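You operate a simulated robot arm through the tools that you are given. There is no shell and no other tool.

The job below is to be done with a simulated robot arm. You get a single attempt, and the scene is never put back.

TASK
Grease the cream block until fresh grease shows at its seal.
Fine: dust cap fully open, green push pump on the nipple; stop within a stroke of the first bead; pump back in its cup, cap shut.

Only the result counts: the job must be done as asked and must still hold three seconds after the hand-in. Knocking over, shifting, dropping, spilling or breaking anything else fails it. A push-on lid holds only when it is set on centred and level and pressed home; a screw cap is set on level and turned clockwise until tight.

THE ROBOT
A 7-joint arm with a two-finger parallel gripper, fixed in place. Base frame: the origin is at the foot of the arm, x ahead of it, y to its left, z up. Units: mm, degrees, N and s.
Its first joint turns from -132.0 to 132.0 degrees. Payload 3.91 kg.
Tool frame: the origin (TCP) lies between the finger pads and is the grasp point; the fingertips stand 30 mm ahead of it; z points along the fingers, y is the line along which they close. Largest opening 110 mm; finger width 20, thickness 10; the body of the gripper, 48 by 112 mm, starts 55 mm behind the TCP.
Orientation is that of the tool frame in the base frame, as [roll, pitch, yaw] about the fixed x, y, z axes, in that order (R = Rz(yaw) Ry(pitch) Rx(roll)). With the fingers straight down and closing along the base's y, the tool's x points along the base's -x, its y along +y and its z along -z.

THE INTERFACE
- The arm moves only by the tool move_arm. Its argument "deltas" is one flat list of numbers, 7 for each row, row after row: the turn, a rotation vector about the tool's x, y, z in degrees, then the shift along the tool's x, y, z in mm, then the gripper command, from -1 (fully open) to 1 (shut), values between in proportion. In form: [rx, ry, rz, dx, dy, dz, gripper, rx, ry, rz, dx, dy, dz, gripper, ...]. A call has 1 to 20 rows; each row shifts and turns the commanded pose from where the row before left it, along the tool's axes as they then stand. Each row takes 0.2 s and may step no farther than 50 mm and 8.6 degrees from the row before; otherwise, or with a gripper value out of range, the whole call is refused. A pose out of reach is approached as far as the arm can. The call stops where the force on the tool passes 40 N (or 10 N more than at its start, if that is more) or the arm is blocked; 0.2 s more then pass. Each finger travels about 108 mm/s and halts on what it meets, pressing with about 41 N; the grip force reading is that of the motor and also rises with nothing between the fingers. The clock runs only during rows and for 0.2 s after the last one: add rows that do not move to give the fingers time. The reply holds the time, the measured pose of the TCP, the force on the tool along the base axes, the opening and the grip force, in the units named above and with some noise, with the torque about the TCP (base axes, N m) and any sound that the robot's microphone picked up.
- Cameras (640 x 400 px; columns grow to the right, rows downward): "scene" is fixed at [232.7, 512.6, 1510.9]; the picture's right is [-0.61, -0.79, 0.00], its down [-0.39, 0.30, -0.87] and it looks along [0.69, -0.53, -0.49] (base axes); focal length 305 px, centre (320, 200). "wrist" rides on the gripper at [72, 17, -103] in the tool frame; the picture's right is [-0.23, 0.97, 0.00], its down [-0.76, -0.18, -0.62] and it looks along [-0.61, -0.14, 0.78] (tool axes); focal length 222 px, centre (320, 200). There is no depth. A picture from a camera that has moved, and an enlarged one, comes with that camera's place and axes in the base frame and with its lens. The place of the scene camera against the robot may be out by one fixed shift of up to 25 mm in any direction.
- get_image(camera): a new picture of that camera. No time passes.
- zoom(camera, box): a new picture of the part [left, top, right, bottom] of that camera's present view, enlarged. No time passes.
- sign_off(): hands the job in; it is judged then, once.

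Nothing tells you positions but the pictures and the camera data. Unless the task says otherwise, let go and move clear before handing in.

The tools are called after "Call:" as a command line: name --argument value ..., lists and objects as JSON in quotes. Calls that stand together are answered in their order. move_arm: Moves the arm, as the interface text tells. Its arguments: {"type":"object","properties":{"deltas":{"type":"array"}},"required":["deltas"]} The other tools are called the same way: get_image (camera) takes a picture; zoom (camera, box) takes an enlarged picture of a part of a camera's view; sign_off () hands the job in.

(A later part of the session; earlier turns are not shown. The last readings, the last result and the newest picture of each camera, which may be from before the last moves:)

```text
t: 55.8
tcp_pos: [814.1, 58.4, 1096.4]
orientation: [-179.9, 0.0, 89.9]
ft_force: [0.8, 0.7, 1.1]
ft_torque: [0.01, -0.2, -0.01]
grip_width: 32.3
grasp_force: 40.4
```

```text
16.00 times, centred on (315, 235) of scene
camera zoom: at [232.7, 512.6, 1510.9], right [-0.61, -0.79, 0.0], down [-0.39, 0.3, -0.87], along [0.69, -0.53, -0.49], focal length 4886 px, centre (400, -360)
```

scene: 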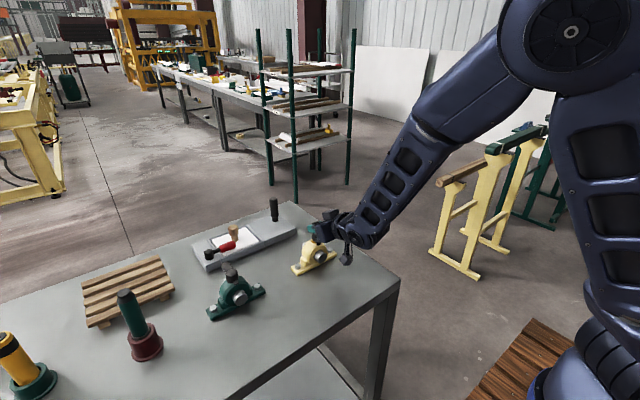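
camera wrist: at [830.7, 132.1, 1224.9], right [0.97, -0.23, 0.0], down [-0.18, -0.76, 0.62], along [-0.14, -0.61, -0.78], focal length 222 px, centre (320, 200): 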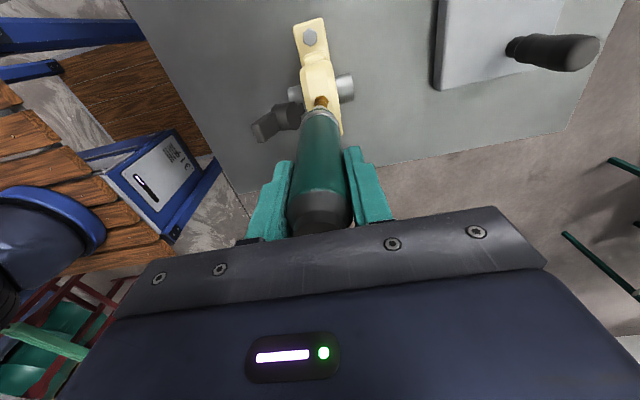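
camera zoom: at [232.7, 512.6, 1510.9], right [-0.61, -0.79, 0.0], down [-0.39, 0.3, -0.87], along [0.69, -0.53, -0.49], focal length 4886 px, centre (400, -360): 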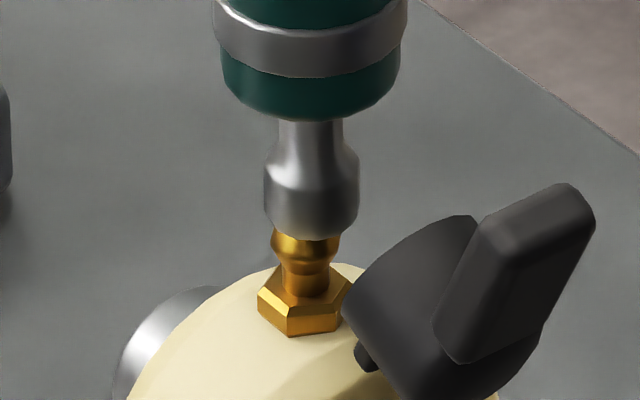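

Call:
move_arm --deltas '[0, 0, 0, 1.3, 0.2, -3, 1, 0, 0, 0, 0, 0, 0, 1, 0, 0, 0, 0, 0, 0, 1, 0, 0, 0, 0, 0, 0, 1]'

Call:
zoom --camera "wrist" --box '[300, 85, 340, 125]'

Call:
zoom --camera "scene" --box '[306, 226, 324, 244]'

```text
t: 56.8
tcp_pos: [815.5, 59.7, 1099.2]
orientation: [-179.9, 0.1, 89.9]
ft_force: [-1.3, -0.6, 0.8]
ft_torque: [0.03, 0.16, -0.02]
grip_width: 32.0
grasp_force: 40.9
```

```text
10.00 times, centred on (320, 105) of wrist
camera zoom: at [832.3, 131.3, 1202.6], right [0.97, -0.23, 0.0], down [-0.18, -0.76, 0.62], along [-0.14, -0.61, -0.78], focal length 2221 px, centre (320, 1150)
```

zoom: 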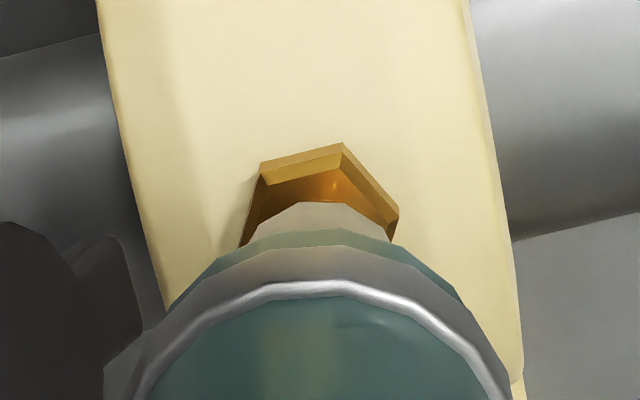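

```text
16.00 times, centred on (315, 235) of scene
camera zoom: at [232.7, 512.6, 1510.9], right [-0.61, -0.79, 0.0], down [-0.39, 0.3, -0.87], along [0.69, -0.53, -0.49], focal length 4886 px, centre (400, -360)
```

zoom: 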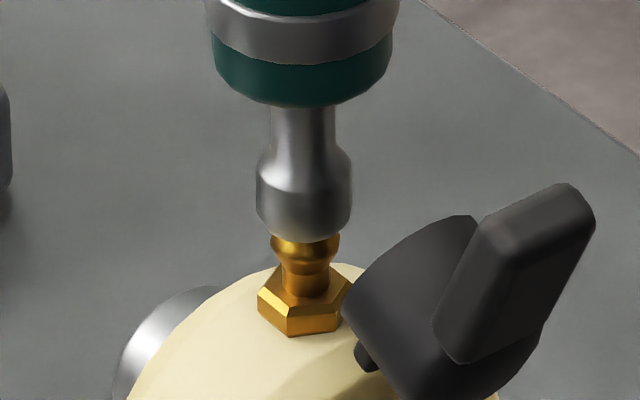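

Call:
move_arm --deltas '[0, 0, 0, 0, 0, 2, 1, 0, 0, 0, 0, 0, 2, 1, 0, 0, 0, 0, 0, 2, 1, 0, 0, 0, 0, 0, 0, 1]'

Call:
zoom --camera "scene" --box '[300, 218, 330, 248]'

Call:
zoom --camera "wrist" --box '[300, 85, 340, 125]'

```text
t: 57.8
tcp_pos: [814.6, 60.2, 1092.1]
orientation: [-179.8, 0.1, 89.9]
ft_force: [0.6, 0.5, 2.1]
ft_torque: [0.03, 0.01, -0.02]
grip_width: 32.3
grasp_force: 40.8
```

```text
13.33 times, centred on (315, 233) of scene
camera zoom: at [232.7, 512.6, 1510.9], right [-0.61, -0.79, 0.0], down [-0.39, 0.3, -0.87], along [0.69, -0.53, -0.49], focal length 4072 px, centre (387, -240)
```

zoom: 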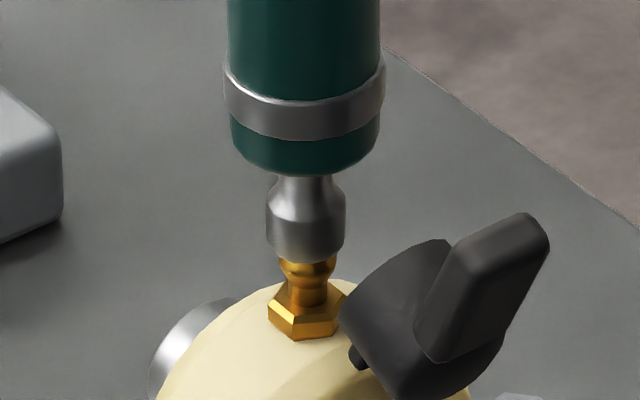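

```text
10.00 times, centred on (320, 105) of wrist
camera zoom: at [831.9, 131.7, 1195.8], right [0.97, -0.23, 0.0], down [-0.18, -0.76, 0.62], along [-0.14, -0.61, -0.78], focal length 2221 px, centre (320, 1150)
```

zoom: 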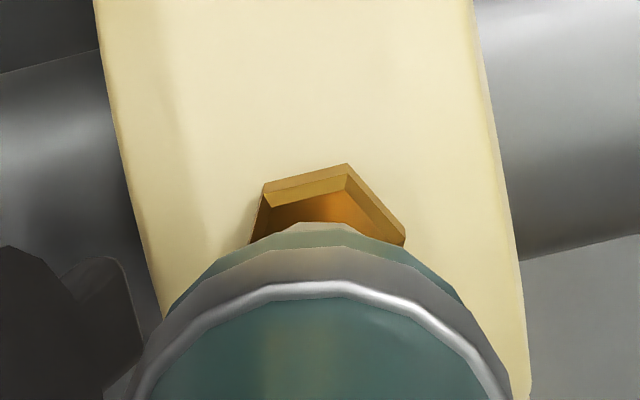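

Call:
move_arm --deltas '[0, 0, 0, 0, 0, 2, 1, 0, 0, 0, 0, 0, 2, 1, 0, 0, 0, 0, 0, 0, 1]'

Call:
zoom --camera "scene" --box '[295, 218, 335, 268]'

```text
t: 58.6
tcp_pos: [814.3, 60.0, 1088.7]
orientation: [-179.9, 0.0, 89.9]
ft_force: [-0.7, -2.8, 15.0]
ft_torque: [-0.28, -0.09, 0.01]
grip_width: 32.2
grasp_force: 40.7
```

```text
8.00 times, centred on (315, 243) of scene
camera zoom: at [232.7, 512.6, 1510.9], right [-0.61, -0.79, 0.0], down [-0.39, 0.3, -0.87], along [0.69, -0.53, -0.49], focal length 2443 px, centre (360, -144)
```

zoom: 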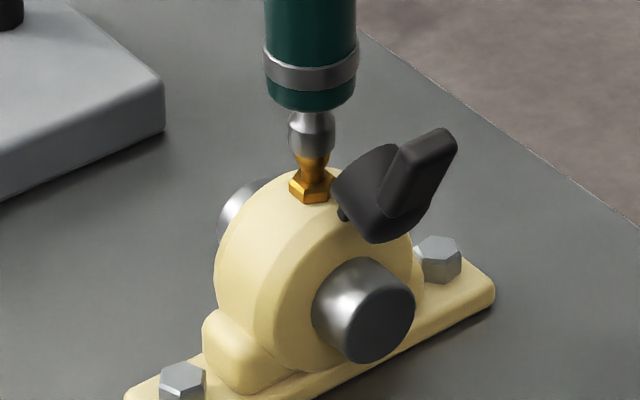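

Call:
zoom --camera "scene" --box '[306, 226, 324, 244]'

Call:
zoom --camera "wrist" --box '[300, 85, 340, 125]'

Call:
get_image --camera "wrist"

```text
16.00 times, centred on (315, 235) of scene
camera zoom: at [232.7, 512.6, 1510.9], right [-0.61, -0.79, 0.0], down [-0.39, 0.3, -0.87], along [0.69, -0.53, -0.49], focal length 4886 px, centre (400, -360)
```

zoom: 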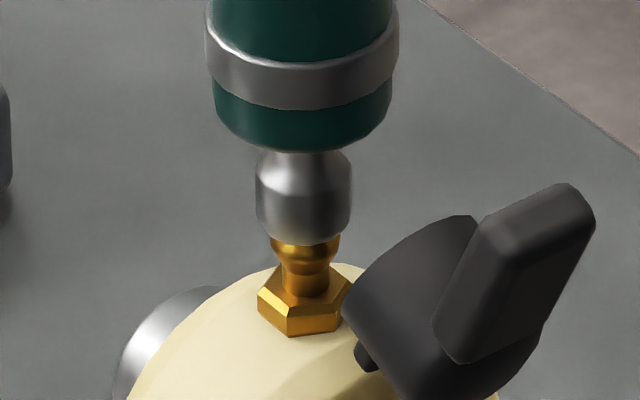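

```text
10.00 times, centred on (320, 105) of wrist
camera zoom: at [831.6, 131.8, 1192.8], right [0.97, -0.23, 0.0], down [-0.18, -0.76, 0.62], along [-0.14, -0.61, -0.78], focal length 2221 px, centre (320, 1150)
```

zoom: 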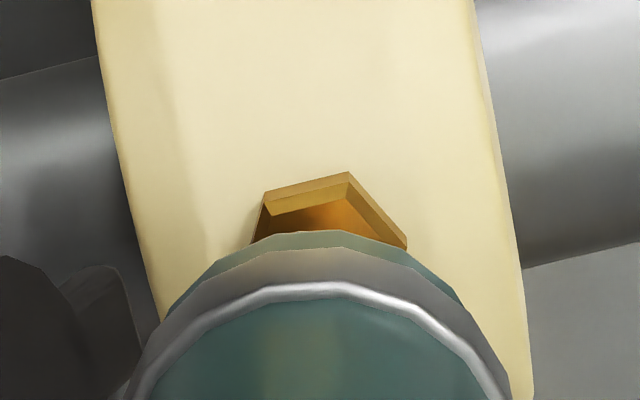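

```text
taken
camera wrist: at [831.6, 131.8, 1192.8], right [0.97, -0.23, 0.0], down [-0.18, -0.76, 0.62], along [-0.14, -0.61, -0.78], focal length 222 px, centre (320, 200)
```

wrist: 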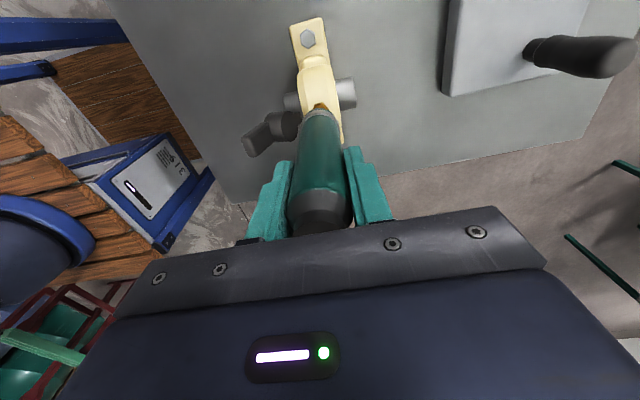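

Call:
zoom --camera "scene" --box '[300, 240, 340, 270]'

```text
13.33 times, centred on (320, 255) of scene
camera zoom: at [232.7, 512.6, 1510.9], right [-0.61, -0.79, 0.0], down [-0.39, 0.3, -0.87], along [0.69, -0.53, -0.49], focal length 4072 px, centre (320, -533)
```

zoom: 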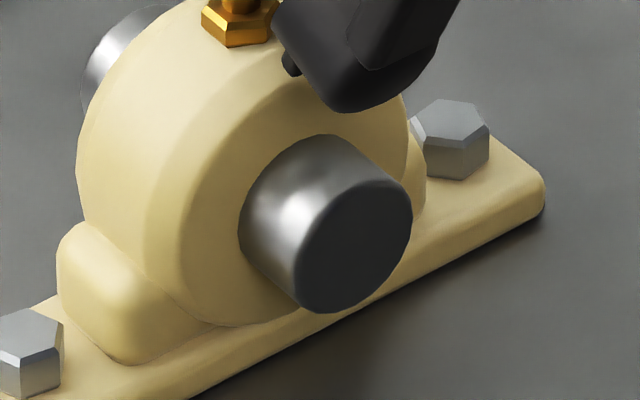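

The pump's nose is fully retracted and bottomed at about +17 N, with no bead at the seal yet. I'll press slightly harder to see whether the coupler seats or makes a sound.

Call:
move_arm --deltas '[0, 0, 0, 0, 0, 0.6, 1, 0, 0, 0, 0, 0, 0, 1]'

Call:
zoom --camera "scene" --box '[300, 226, 340, 266]'

```text
t: 59.2
tcp_pos: [815.4, 59.5, 1088.4]
orientation: [-180.0, 0.0, 89.9]
ft_force: [-1.0, -1.4, 20.4]
ft_torque: [-0.18, 0.2, 0.04]
grip_width: 32.3
grasp_force: 41.0
```

```text
10.00 times, centred on (320, 246) of scene
camera zoom: at [232.7, 512.6, 1510.9], right [-0.61, -0.79, 0.0], down [-0.39, 0.3, -0.87], along [0.69, -0.53, -0.49], focal length 3054 px, centre (320, -260)
```

zoom: 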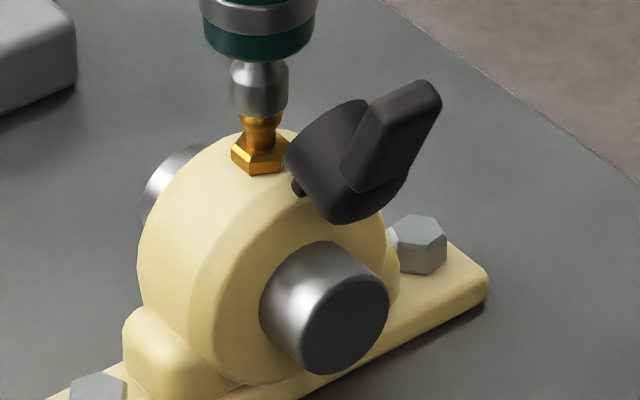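

Call:
move_arm --deltas '[0, 0, 0, 0, 0, -3, 1, 0, 0, 0, 0, 0, -4, 1, 0, 0, 0, 0, 0, -3.5, 1, 0, 0, 0, 0, 0, 0, 1]'

Call:
zoom --camera "scene" --box '[300, 226, 340, 266]'

Call:
zoom --camera "scene" --box '[306, 226, 324, 244]'

Call:
zoom --camera "wrist" --box '[280, 20, 360, 120]'

```text
t: 60.2
tcp_pos: [814.3, 59.9, 1097.4]
orientation: [-179.9, -0.1, 89.9]
ft_force: [-0.7, -0.3, -0.9]
ft_torque: [-0.07, 0.11, 0.01]
grip_width: 32.4
grasp_force: 41.1
```

```text
10.00 times, centred on (320, 246) of scene
camera zoom: at [232.7, 512.6, 1510.9], right [-0.61, -0.79, 0.0], down [-0.39, 0.3, -0.87], along [0.69, -0.53, -0.49], focal length 3054 px, centre (320, -260)
```

zoom: 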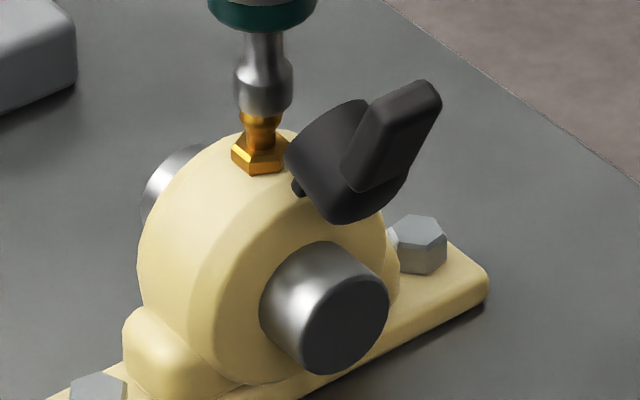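

```text
16.00 times, centred on (315, 235) of scene
camera zoom: at [232.7, 512.6, 1510.9], right [-0.61, -0.79, 0.0], down [-0.39, 0.3, -0.87], along [0.69, -0.53, -0.49], focal length 4886 px, centre (400, -360)
```

zoom: 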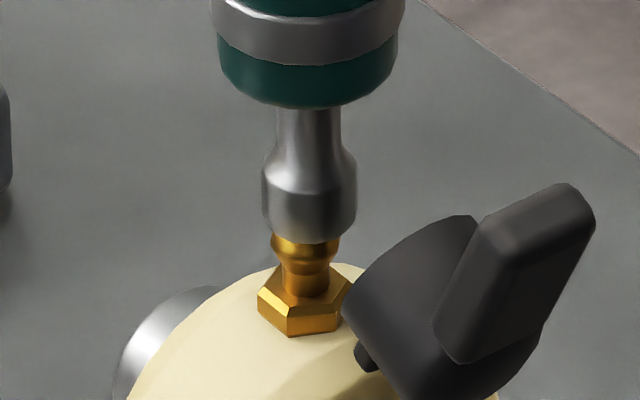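

```text
4.00 times, centred on (320, 70) of wrist
camera zoom: at [831.4, 130.8, 1201.7], right [0.97, -0.23, 0.0], down [-0.18, -0.76, 0.62], along [-0.14, -0.61, -0.78], focal length 888 px, centre (320, 720)
```

zoom: 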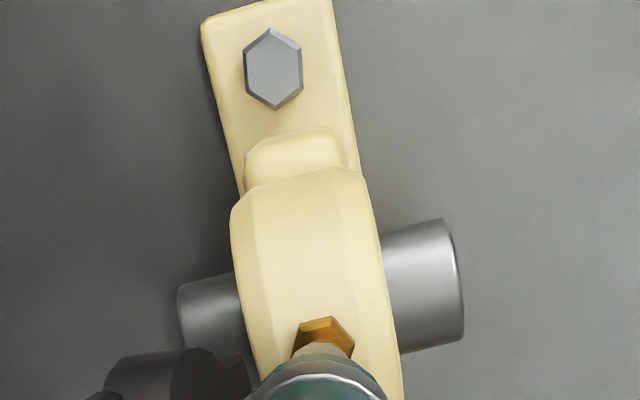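

Call:
move_arm --deltas '[0, 0, 0, 0, 0.8, 0, 1, 0, 0, 0, 0, 0, 3, 1, 0, 0, 0, 0, 0, 3, 1, 0, 0, 0, 0, 0, 3, 1, 0, 0, 0, 0, 0, 1.5, 1, 0, 0, 0, 0, 0, 0, 1]'

Call:
zoom --camera "scene" --box '[300, 226, 340, 266]'

Call:
zoom --camera "scene" --box '[306, 226, 324, 244]'

```text
t: 61.6
tcp_pos: [816.3, 60.1, 1088.3]
orientation: [180.0, 0.0, 89.9]
ft_force: [-2.6, 0.2, 15.3]
ft_torque: [0.08, 0.41, -0.01]
grip_width: 32.4
grasp_force: 41.0
```

```text
10.00 times, centred on (320, 246) of scene
camera zoom: at [232.7, 512.6, 1510.9], right [-0.61, -0.79, 0.0], down [-0.39, 0.3, -0.87], along [0.69, -0.53, -0.49], focal length 3054 px, centre (320, -260)
```

zoom: 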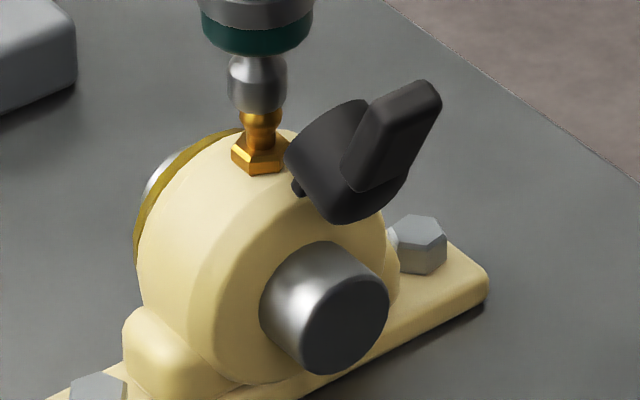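

```text
16.00 times, centred on (315, 235) of scene
camera zoom: at [232.7, 512.6, 1510.9], right [-0.61, -0.79, 0.0], down [-0.39, 0.3, -0.87], along [0.69, -0.53, -0.49], focal length 4886 px, centre (400, -360)
```

zoom: 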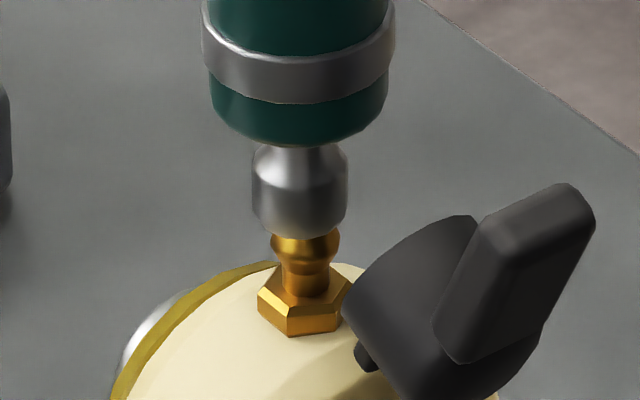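

An olive-yellow ring has appeared around the rear face of the housing during this second stroke, which looks like the first grease bead. I'll confirm it with the wrist camera before doing anything else.

Call:
get_image --camera "wrist"

Call:
zoom --camera "wrist" --box '[260, 20, 380, 130]'

Call:
zoom --camera "scene" --box '[298, 232, 322, 258]'

```text
taken
camera wrist: at [833.5, 131.2, 1192.0], right [0.97, -0.23, 0.0], down [-0.18, -0.76, 0.62], along [-0.14, -0.61, -0.78], focal length 222 px, centre (320, 200)
```

wrist: 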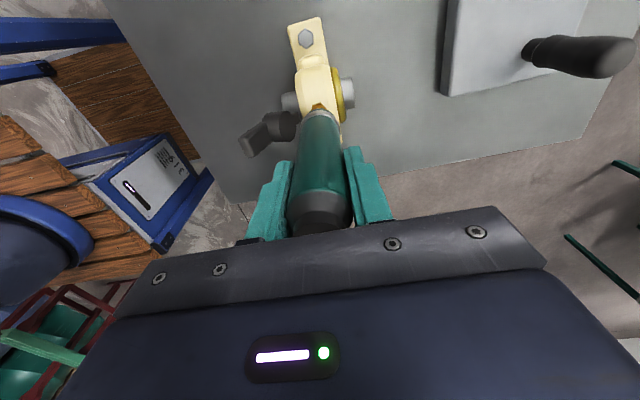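

```text
3.64 times, centred on (320, 75) of wrist
camera zoom: at [833.5, 131.2, 1192.0], right [0.97, -0.23, 0.0], down [-0.18, -0.76, 0.62], along [-0.14, -0.61, -0.78], focal length 808 px, centre (320, 654)
```

zoom: 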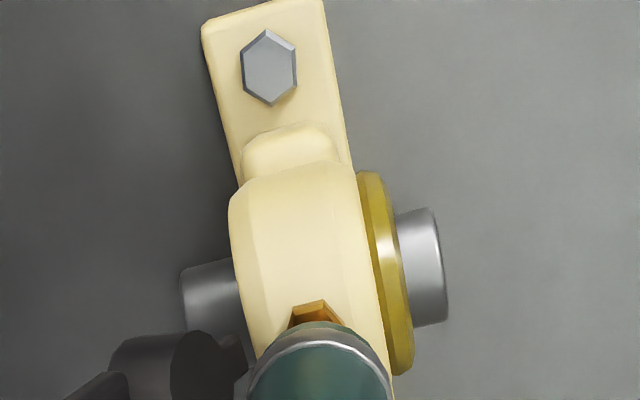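

```text
15.38 times, centred on (310, 245) of scene
camera zoom: at [232.7, 512.6, 1510.9], right [-0.61, -0.79, 0.0], down [-0.39, 0.3, -0.87], along [0.69, -0.53, -0.49], focal length 4698 px, centre (474, -492)
```

zoom: 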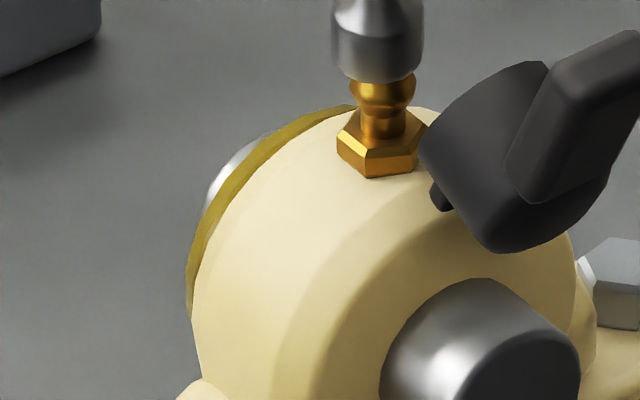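

Confirmed: a fresh grease bead rings the rear seal after two strokes, so pumping stops here. I'm lifting the pump straight off.

Call:
move_arm --deltas '[0, 0, 0, 0, 0, -4, 1, 0, 0, 0, 0, 0, -6, 1, 0, 0, 0, 0, 0, -10, 1, 0, 0, 0, 0, 0, -20, 1, 0, 0, 0, 0, 0, -25, 1, 0, 0, 0, 0, 0, -25, 1, 0, 0, 0, 0, 0, 0, 1]'

Call:
zoom --camera "scene" --box '[270, 170, 360, 280]'

```text
t: 63.2
tcp_pos: [817.4, 60.8, 1177.6]
orientation: [-179.8, 0.0, 89.9]
ft_force: [1.0, 0.9, -2.0]
ft_torque: [-0.02, -0.01, -0.03]
grip_width: 32.4
grasp_force: 41.0
```

```text
3.64 times, centred on (315, 225) of scene
camera zoom: at [232.7, 512.6, 1510.9], right [-0.61, -0.79, 0.0], down [-0.39, 0.3, -0.87], along [0.69, -0.53, -0.49], focal length 1110 px, centre (338, 109)
```

zoom: 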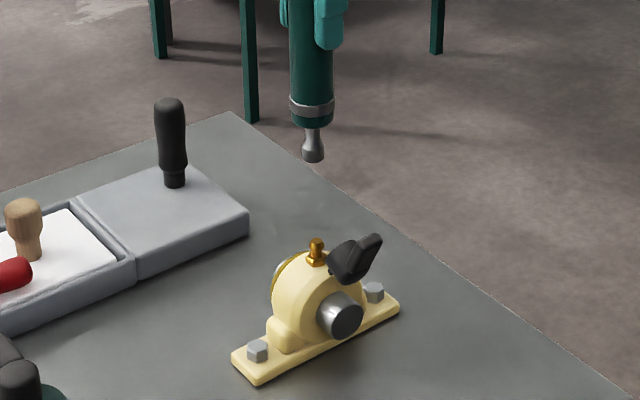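

Call:
move_arm --deltas '[0, 0, -8.2, 0, 0, 0, 1, 0, 0, -8.2, 0, 0, 0, 1, 0, 0, -8.2, 0, 0, 0, 1, 0, 0, -8.2, 0, 0, 0, 1, 0, 0, -8.2, 0, 0, 0, 1, 0, 0, -8.2, 0, 0, 0, 1, 0, 0, -8.2, 0, 0, 0, 1, 0, 0, -8.2, 0, 0, 0, 1, 0, 0, -8.2, 0, 0, 0, 1, 0, 0, -8.2, 0, 0, 0, 1, 0, 0, -8, 0, 0, 0, 1, 0, 0, 0, 0, 0, 0, 1]'

Call:
get_image --camera "wrist"

```text
t: 65.8
tcp_pos: [815.7, 58.9, 1177.3]
orientation: [-179.9, -0.1, -179.9]
ft_force: [-0.4, -0.4, -2.0]
ft_torque: [-0.03, -0.01, -0.01]
grip_width: 32.4
grasp_force: 41.2
```

```text
taken
camera wrist: at [743.5, 75.7, 1281.5], right [0.23, 0.97, 0.0], down [0.76, -0.18, 0.62], along [0.61, -0.14, -0.78], focal length 222 px, centre (320, 200)
```

wrist: 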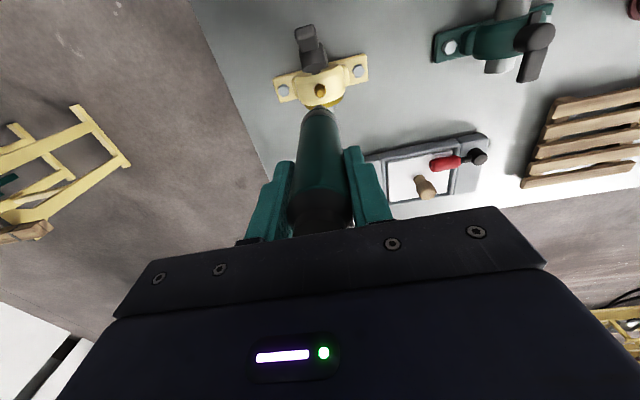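

Call:
move_arm --deltas '[0, 0, 0, 0, 48, 0, 1, 0, 0, 0, 0, 48, 0, 1, 0, 0, 0, 0, 48, 0, 1, 0, 0, 0, 0, 48, 0, 1, 0, 0, 0, 0, 48, 0, 1, 0, 0, 0, 0, 48, 0, 1, 0, 0, 0, 0, 48, 0, 1, 0, 0, 0, 0, 48, 0, 1, 0, 0, 0, 0, 48, 0, 1, 0, 0, 0, 0, 48, 0, 1, 0, 0, 0, 0, 0, 0, 1, 0, 0, 0, 0, 0, 0, 1, 0, 0, 0, 0, 0, 0, 1]'

Call:
get_image --camera "wrist"

Call:
zoom --camera "wrist" --box '[270, 40, 370, 140]'

Call:
zoom --camera "scene" --box '[80, 220, 180, 370]'

```text
t: 68.6
tcp_pos: [817.4, 540.2, 1179.0]
orientation: [-179.9, -0.1, 179.9]
ft_force: [0.2, 0.5, -2.2]
ft_torque: [0.0, -0.01, -0.03]
grip_width: 32.3
grasp_force: 41.3
```

```text
taken
camera wrist: at [744.8, 557.0, 1282.1], right [0.23, 0.97, 0.0], down [0.76, -0.18, 0.62], along [0.61, -0.14, -0.78], focal length 222 px, centre (320, 200)
```

wrist: 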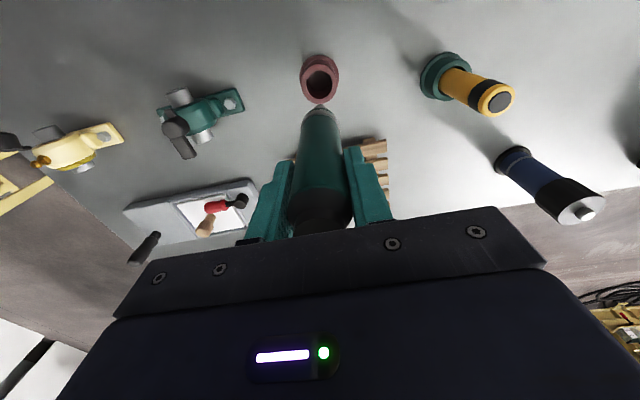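

```text
4.00 times, centred on (320, 90) of wrist
camera zoom: at [744.8, 557.0, 1282.1], right [0.23, 0.97, 0.0], down [0.76, -0.18, 0.62], along [0.61, -0.14, -0.78], focal length 888 px, centre (320, 640)
```

zoom: 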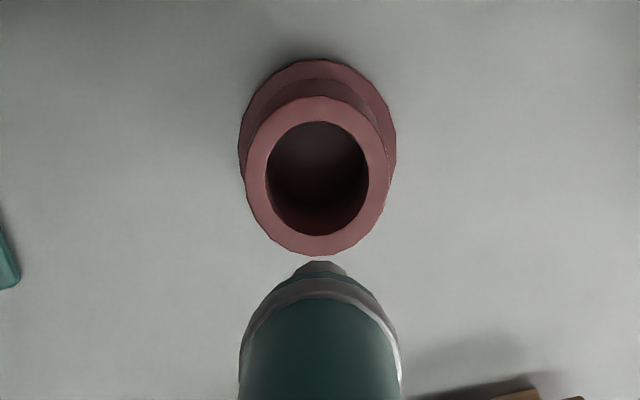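

```text
2.67 times, centred on (130, 295) of scene
camera zoom: at [232.7, 512.6, 1510.9], right [-0.61, -0.79, 0.0], down [-0.39, 0.3, -0.87], along [0.69, -0.53, -0.49], focal length 814 px, centre (827, -53)
```

zoom: 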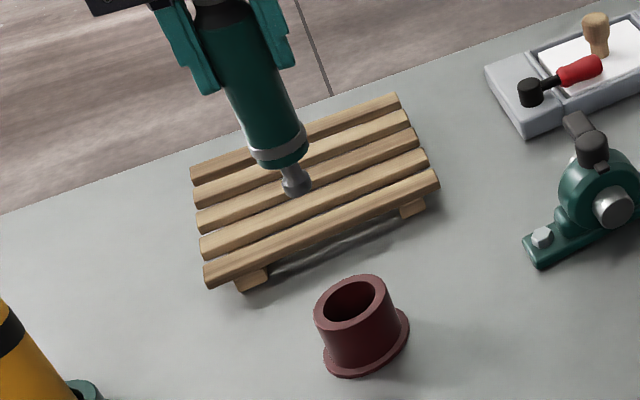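

Call:
move_arm --deltas '[0, 0, 0, 1.4, -1.0, 0, 1, 0, 0, 0, 0, 0, 30, 1, 0, 0, 0, 0, 0, 30, 1, 0, 0, 0, 0, 0, 30, 1, 0, 0, 0, 0, 0, 25, 1, 0, 0, 0, 0, 0, 0, 1, 0, 0, 0, 0, 0, 0, 1]'

Call:
zoom --camera "wrist" --box '[270, 40, 370, 140]'

Call:
zoom --camera "scene" --box '[110, 270, 180, 370]'

```text
t: 70.2
tcp_pos: [816.1, 541.2, 1059.6]
orientation: [-180.0, -0.1, 179.9]
ft_force: [-0.1, 0.5, -1.8]
ft_torque: [0.01, 0.0, 0.0]
grip_width: 32.2
grasp_force: 41.3
```

```text
4.00 times, centred on (320, 90) of wrist
camera zoom: at [742.9, 556.9, 1164.2], right [0.23, 0.97, 0.0], down [0.76, -0.18, 0.62], along [0.61, -0.14, -0.78], focal length 888 px, centre (320, 640)
```

zoom: 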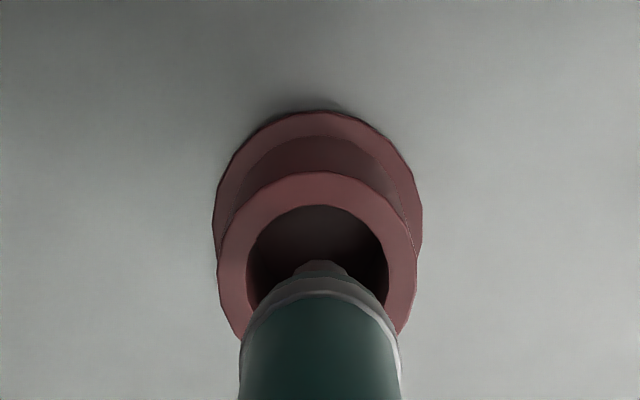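

```text
4.00 times, centred on (145, 320) of scene
camera zoom: at [232.7, 512.6, 1510.9], right [-0.61, -0.79, 0.0], down [-0.39, 0.3, -0.87], along [0.69, -0.53, -0.49], focal length 1222 px, centre (1020, -280)
```

zoom: 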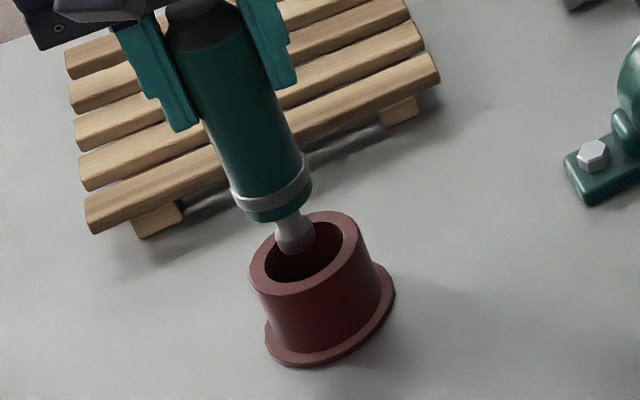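

Call:
move_arm --deltas '[0, 0, 0, -0.2, -0.9, 0, 1, 0, 0, 0, 0, 0, 8, 1, 0, 0, 0, 0, 0, 8, 1, 0, 0, 0, 0, 0, 8, 1, 0, 0, 0, 0, 0, 0, 1, 0, 0, 0, 0, 0, 0, 1]'

Call:
zoom --camera "wrist" --box '[270, 40, 370, 140]'

Call:
zoom --camera "scene" --box '[110, 270, 180, 370]'

```text
t: 71.6
tcp_pos: [814.4, 539.7, 1037.7]
orientation: [-180.0, -0.2, 179.9]
ft_force: [0.3, -0.1, -2.2]
ft_torque: [0.02, 0.01, 0.02]
grip_width: 32.3
grasp_force: 40.6
```

```text
4.00 times, centred on (320, 90) of wrist
camera zoom: at [742.1, 555.7, 1141.1], right [0.23, 0.97, 0.0], down [0.76, -0.18, 0.62], along [0.61, -0.14, -0.78], focal length 888 px, centre (320, 640)
```

zoom: 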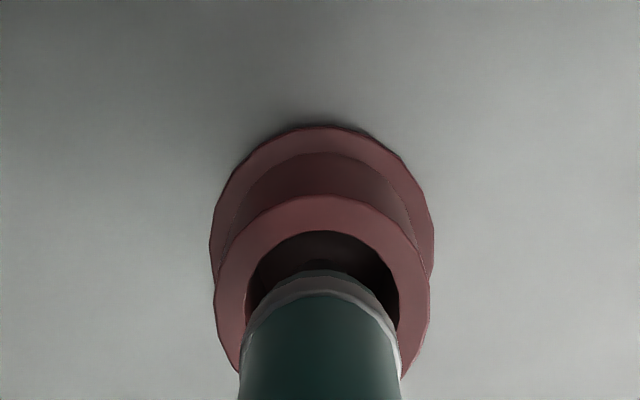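

```text
4.00 times, centred on (145, 320) of scene
camera zoom: at [232.7, 512.6, 1510.9], right [-0.61, -0.79, 0.0], down [-0.39, 0.3, -0.87], along [0.69, -0.53, -0.49], focal length 1222 px, centre (1020, -280)
```

zoom: 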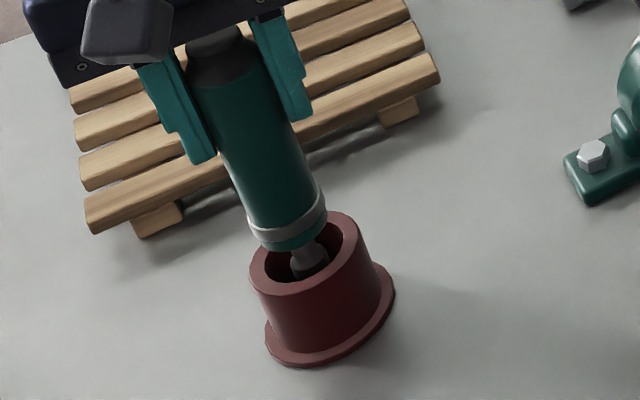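

Call:
move_arm --deltas '[0, 0, 0, -1.1, 0.35, 0, 1, 0, 0, 0, 0, 0, 4, 1, 0, 0, 0, 0, 0, 4, 1, 0, 0, 0, 0, 0, 0, 1, 0, 0, 0, 0, 0, 0, 1]'

Call:
zoom --camera "wrist" --box '[270, 60, 370, 160]'

Call:
zoom --camera "scene" --box '[120, 300, 175, 365]'

```text
t: 72.8
tcp_pos: [817.4, 539.0, 1030.5]
orientation: [-180.0, -0.1, 179.9]
ft_force: [0.3, -0.5, -2.6]
ft_torque: [0.08, 0.03, -0.03]
grip_width: 32.1
grasp_force: 41.0
```

```text
4.00 times, centred on (320, 110) of wrist
camera zoom: at [744.1, 554.9, 1134.1], right [0.23, 0.97, 0.0], down [0.76, -0.18, 0.62], along [0.61, -0.14, -0.78], focal length 888 px, centre (320, 560)
```

zoom: 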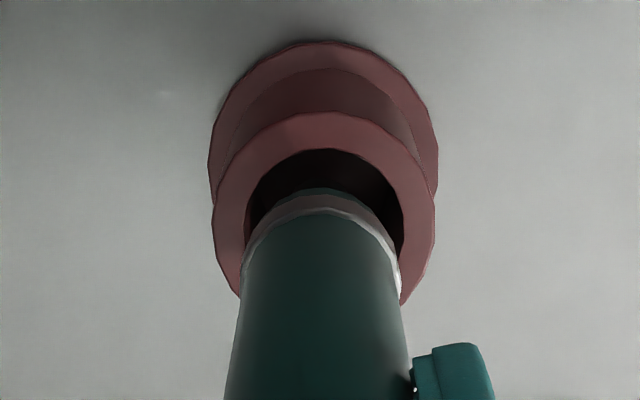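

```text
6.15 times, centred on (148, 332) of scene
camera zoom: at [232.7, 512.6, 1510.9], right [-0.61, -0.79, 0.0], down [-0.39, 0.3, -0.87], along [0.69, -0.53, -0.49], focal length 1879 px, centre (1382, -615)
```

zoom: 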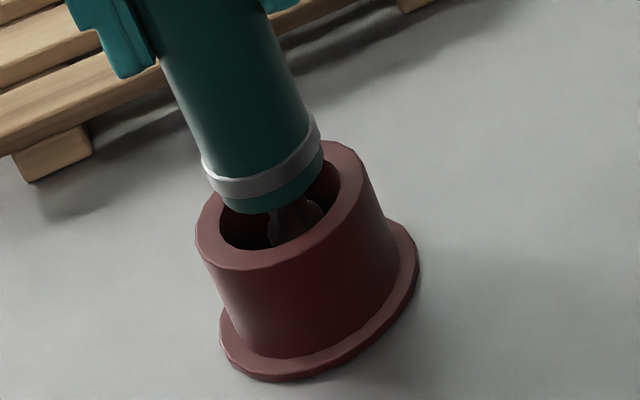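

Call:
move_arm --deltas '[0, 0, 0, 0.7, 1.1, 0, 1, 0, 0, 0, 0, 0, 3, 1, 0, 0, 0, 0, 0, 0, 1, 0, 0, 0, 0, 0, 0, 1]'

Call:
zoom --camera "wrist" --box '[270, 60, 370, 160]'

Call:
zoom --camera "scene" --box '[120, 300, 175, 365]'

```text
t: 73.8
tcp_pos: [815.5, 539.5, 1027.3]
orientation: [179.9, -0.1, 179.9]
ft_force: [-0.5, -1.1, -1.9]
ft_torque: [-0.03, -0.01, -0.02]
grip_width: 32.1
grasp_force: 40.8
```

```text
4.00 times, centred on (320, 110) of wrist
camera zoom: at [743.3, 556.0, 1130.9], right [0.23, 0.97, 0.0], down [0.76, -0.18, 0.62], along [0.61, -0.14, -0.78], focal length 888 px, centre (320, 560)
```

zoom: 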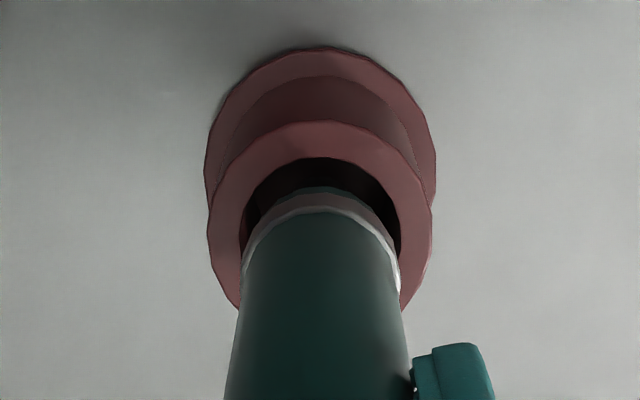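

```text
6.15 times, centred on (148, 332) of scene
camera zoom: at [232.7, 512.6, 1510.9], right [-0.61, -0.79, 0.0], down [-0.39, 0.3, -0.87], along [0.69, -0.53, -0.49], focal length 1879 px, centre (1382, -615)
```

zoom: 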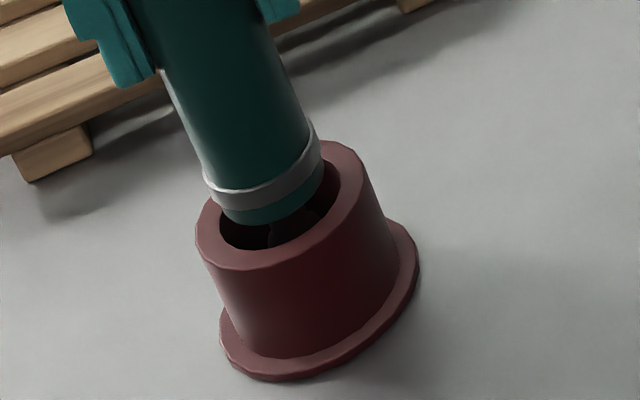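

The pump is centred over the cup, so I'm lowering it in slowly.

Call:
move_arm --deltas '[0, 0, 0, 0, 0, 3, 1, 0, 0, 0, 0, 0, 3, 1, 0, 0, 0, 0, 0, 3, 1, 0, 0, 0, 0, 0, 0, 1]'

Call:
zoom --camera "wrist" --box '[270, 60, 370, 160]'

Call:
zoom --camera "scene" --box '[120, 300, 175, 365]'

```text
t: 74.8
tcp_pos: [816.0, 538.7, 1018.7]
orientation: [179.9, -0.1, 179.9]
ft_force: [0.2, -0.2, -2.4]
ft_torque: [0.04, -0.02, 0.0]
grip_width: 31.9
grasp_force: 41.2
```

```text
4.00 times, centred on (320, 110) of wrist
camera zoom: at [743.6, 555.7, 1122.1], right [0.23, 0.97, 0.0], down [0.76, -0.18, 0.62], along [0.61, -0.14, -0.78], focal length 888 px, centre (320, 560)
```

zoom: 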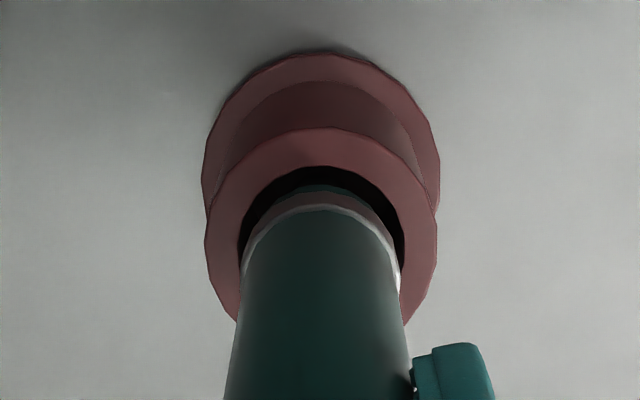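

```text
6.15 times, centred on (148, 332) of scene
camera zoom: at [232.7, 512.6, 1510.9], right [-0.61, -0.79, 0.0], down [-0.39, 0.3, -0.87], along [0.69, -0.53, -0.49], focal length 1879 px, centre (1382, -615)
```

zoom: 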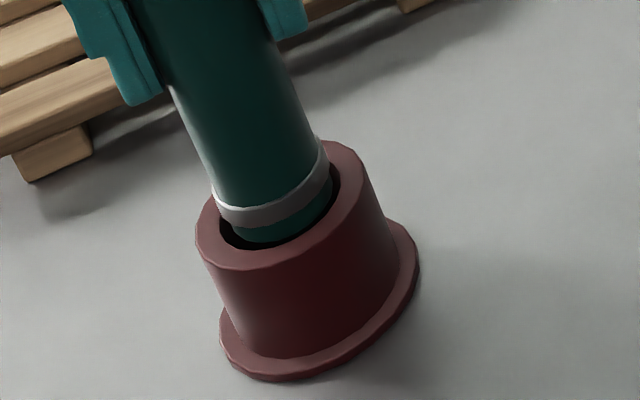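

Call:
move_arm --deltas '[0, 0, 0, 0, 0.4, 3, 1, 0, 0, 0, 0, 0, 3, 1, 0, 0, 0, 0, 0, 3, 1, 0, 0, 0, 0, 0, 0, 1]'

Call:
zoom --camera "wrist" --box '[270, 60, 370, 160]'

Call:
zoom --camera "scene" --box '[120, 300, 175, 365]'

```text
t: 75.8
tcp_pos: [815.2, 539.8, 1009.6]
orientation: [-180.0, -0.1, 179.8]
ft_force: [-0.6, -0.8, -2.4]
ft_torque: [0.05, -0.03, -0.04]
grip_width: 31.9
grasp_force: 41.1
```

```text
4.00 times, centred on (320, 110) of wrist
camera zoom: at [743.0, 555.7, 1112.8], right [0.23, 0.97, 0.0], down [0.76, -0.18, 0.62], along [0.61, -0.14, -0.78], focal length 888 px, centre (320, 560)
```

zoom: 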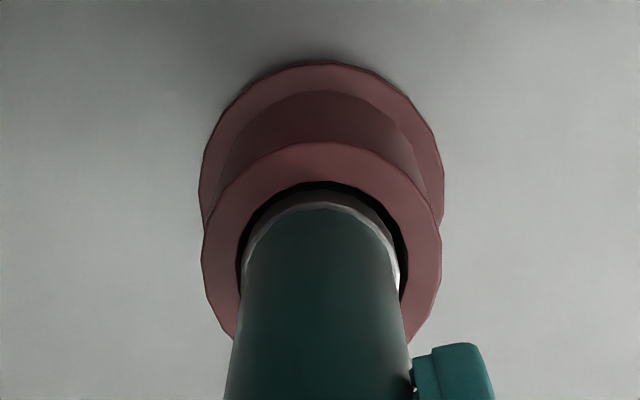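

```text
6.15 times, centred on (148, 332) of scene
camera zoom: at [232.7, 512.6, 1510.9], right [-0.61, -0.79, 0.0], down [-0.39, 0.3, -0.87], along [0.69, -0.53, -0.49], focal length 1879 px, centre (1382, -615)
```

zoom: 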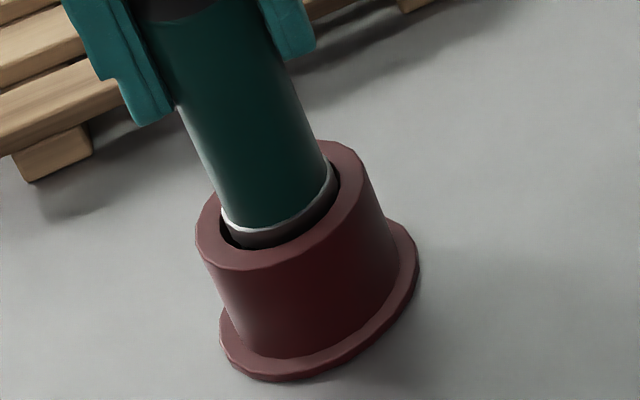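

Call:
move_arm --deltas '[0, 0, 0, 0, 0.4, 3, 1, 0, 0, 0, 0, 0, 3, 1, 0, 0, 0, 0, 0, 3, 1, 0, 0, 0, 0, 0, 2, 1, 0, 0, 0, 0, 0, 0, 1]'

Call:
zoom --camera "wrist" --box '[270, 60, 370, 160]'

Call:
zoom --camera "scene" --box '[120, 300, 175, 365]'

```text
t: 77.0
tcp_pos: [815.7, 540.3, 998.5]
orientation: [-180.0, 0.0, 179.8]
ft_force: [-1.1, 0.3, 10.7]
ft_torque: [0.35, 0.26, 0.02]
grip_width: 31.9
grasp_force: 40.8
```

```text
4.00 times, centred on (320, 110) of wrist
camera zoom: at [743.0, 556.1, 1102.4], right [0.23, 0.97, 0.0], down [0.76, -0.18, 0.62], along [0.61, -0.14, -0.78], focal length 888 px, centre (320, 560)
```

zoom: 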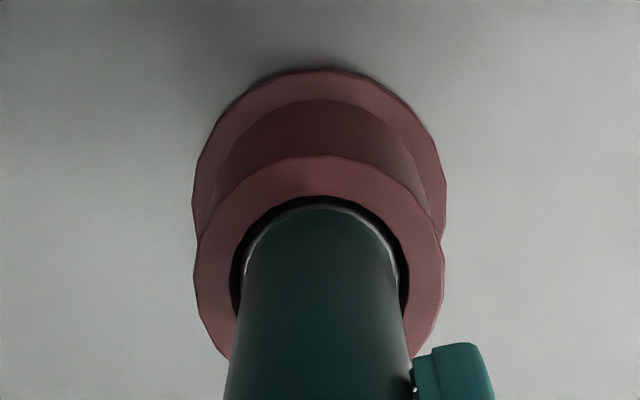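

```text
6.15 times, centred on (148, 332) of scene
camera zoom: at [232.7, 512.6, 1510.9], right [-0.61, -0.79, 0.0], down [-0.39, 0.3, -0.87], along [0.69, -0.53, -0.49], focal length 1879 px, centre (1382, -615)
```

zoom: 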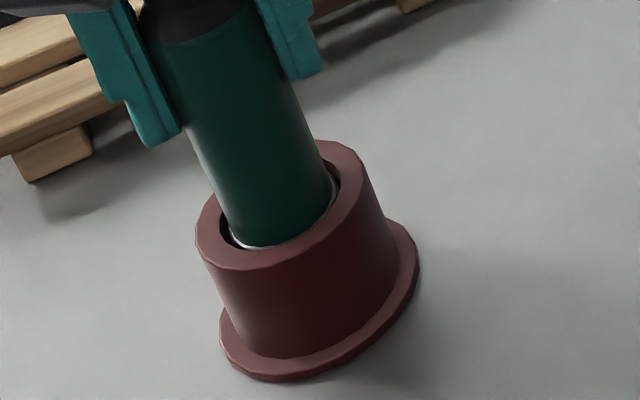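

Call:
zoom --camera "wrist" --box '[220, 60, 420, 240]'

Call:
zoom --camera "scene" --box '[90, 250, 190, 370]'

```text
2.22 times, centred on (320, 150) of wrist
camera zoom: at [743.0, 556.1, 1102.4], right [0.23, 0.97, 0.0], down [0.76, -0.18, 0.62], along [0.61, -0.14, -0.78], focal length 494 px, centre (320, 311)
```

zoom: 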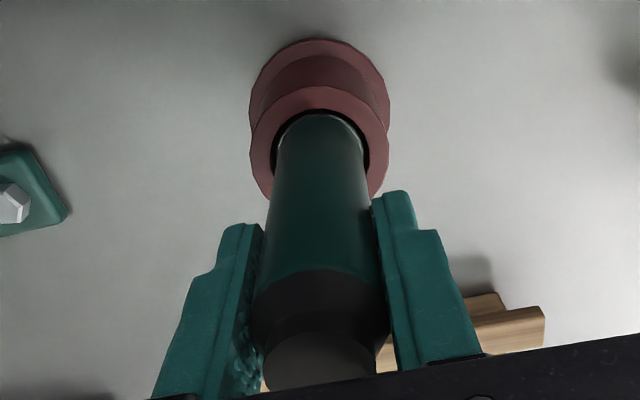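

```text
3.33 times, centred on (140, 310) of scene
camera zoom: at [232.7, 512.6, 1510.9], right [-0.61, -0.79, 0.0], down [-0.39, 0.3, -0.87], along [0.69, -0.53, -0.49], focal length 1018 px, centre (920, -167)
```

zoom: 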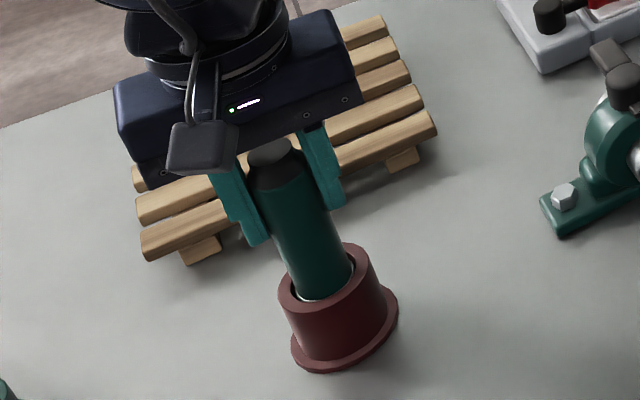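

The pump slid about 11 mm down in the grip as it came off the nipple, so its nose is now compressed against the cup floor. I'll raise gently until the load is back to about the pump's own weight before letting go.

Call:
move_arm --deltas '[0, 0, 0, 0, 0, -1.5, 1, 0, 0, 0, 0, 0, -1.5, 1, 0, 0, 0, 0, 0, -1.5, 1, 0, 0, 0, 0, 0, 0, 1]'

Call:
zoom --camera "wrist" --box '[220, 60, 420, 240]'

Call:
zoom --camera "scene" --box '[90, 250, 190, 370]'

```text
t: 78.0
tcp_pos: [816.1, 539.3, 1002.1]
orientation: [179.9, -0.1, 179.8]
ft_force: [0.5, 2.0, 1.6]
ft_torque: [0.3, -0.01, 0.01]
grip_width: 31.8
grasp_force: 41.1
```

```text
2.22 times, centred on (320, 150) of wrist
camera zoom: at [743.0, 556.2, 1106.0], right [0.23, 0.97, 0.0], down [0.76, -0.18, 0.62], along [0.61, -0.14, -0.78], focal length 494 px, centre (320, 311)
```

zoom: 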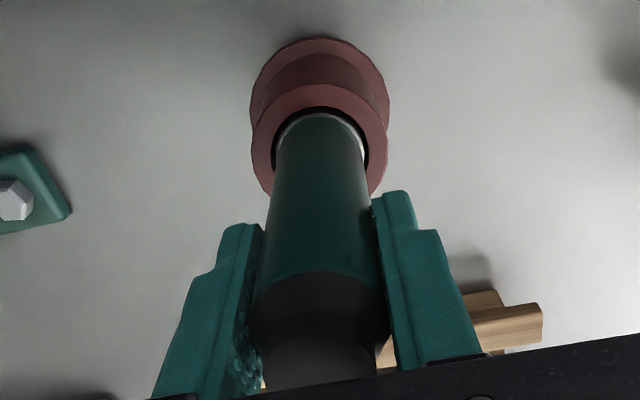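

```text
3.33 times, centred on (140, 310) of scene
camera zoom: at [232.7, 512.6, 1510.9], right [-0.61, -0.79, 0.0], down [-0.39, 0.3, -0.87], along [0.69, -0.53, -0.49], focal length 1018 px, centre (920, -167)
```

zoom: 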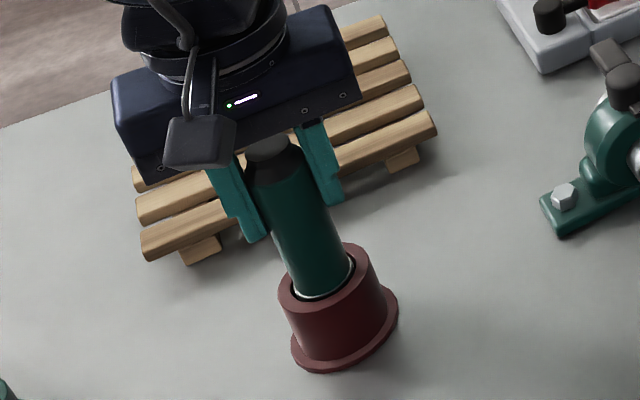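

Call:
move_arm --deltas '[0, 0, 0, 0, 0, -1.5, 1, 0, 0, 0, 0, 0, -1, 1, 0, 0, 0, 0, 0, 0, 1]'

Call:
zoom --camera "wrist" --box '[220, 60, 420, 240]'

Call:
zoom --camera "scene" --box '[120, 300, 175, 365]'

```text
t: 78.8
tcp_pos: [814.2, 541.0, 1004.2]
orientation: [-180.0, -0.1, 179.8]
ft_force: [-0.4, -0.4, 0.3]
ft_torque: [-0.23, -0.04, -0.01]
grip_width: 32.0
grasp_force: 40.8
```

```text
2.22 times, centred on (320, 150) of wrist
camera zoom: at [742.4, 556.6, 1108.6], right [0.23, 0.97, 0.0], down [0.76, -0.18, 0.62], along [0.61, -0.14, -0.78], focal length 494 px, centre (320, 311)
```

zoom: 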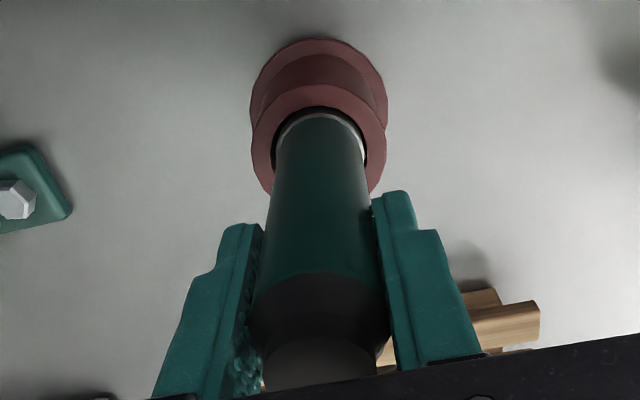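

```text
6.15 times, centred on (148, 332) of scene
camera zoom: at [232.7, 512.6, 1510.9], right [-0.61, -0.79, 0.0], down [-0.39, 0.3, -0.87], along [0.69, -0.53, -0.49], focal length 1879 px, centre (1382, -615)
```

zoom: 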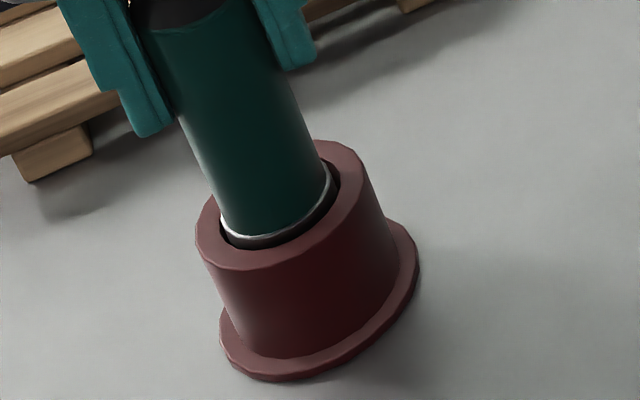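

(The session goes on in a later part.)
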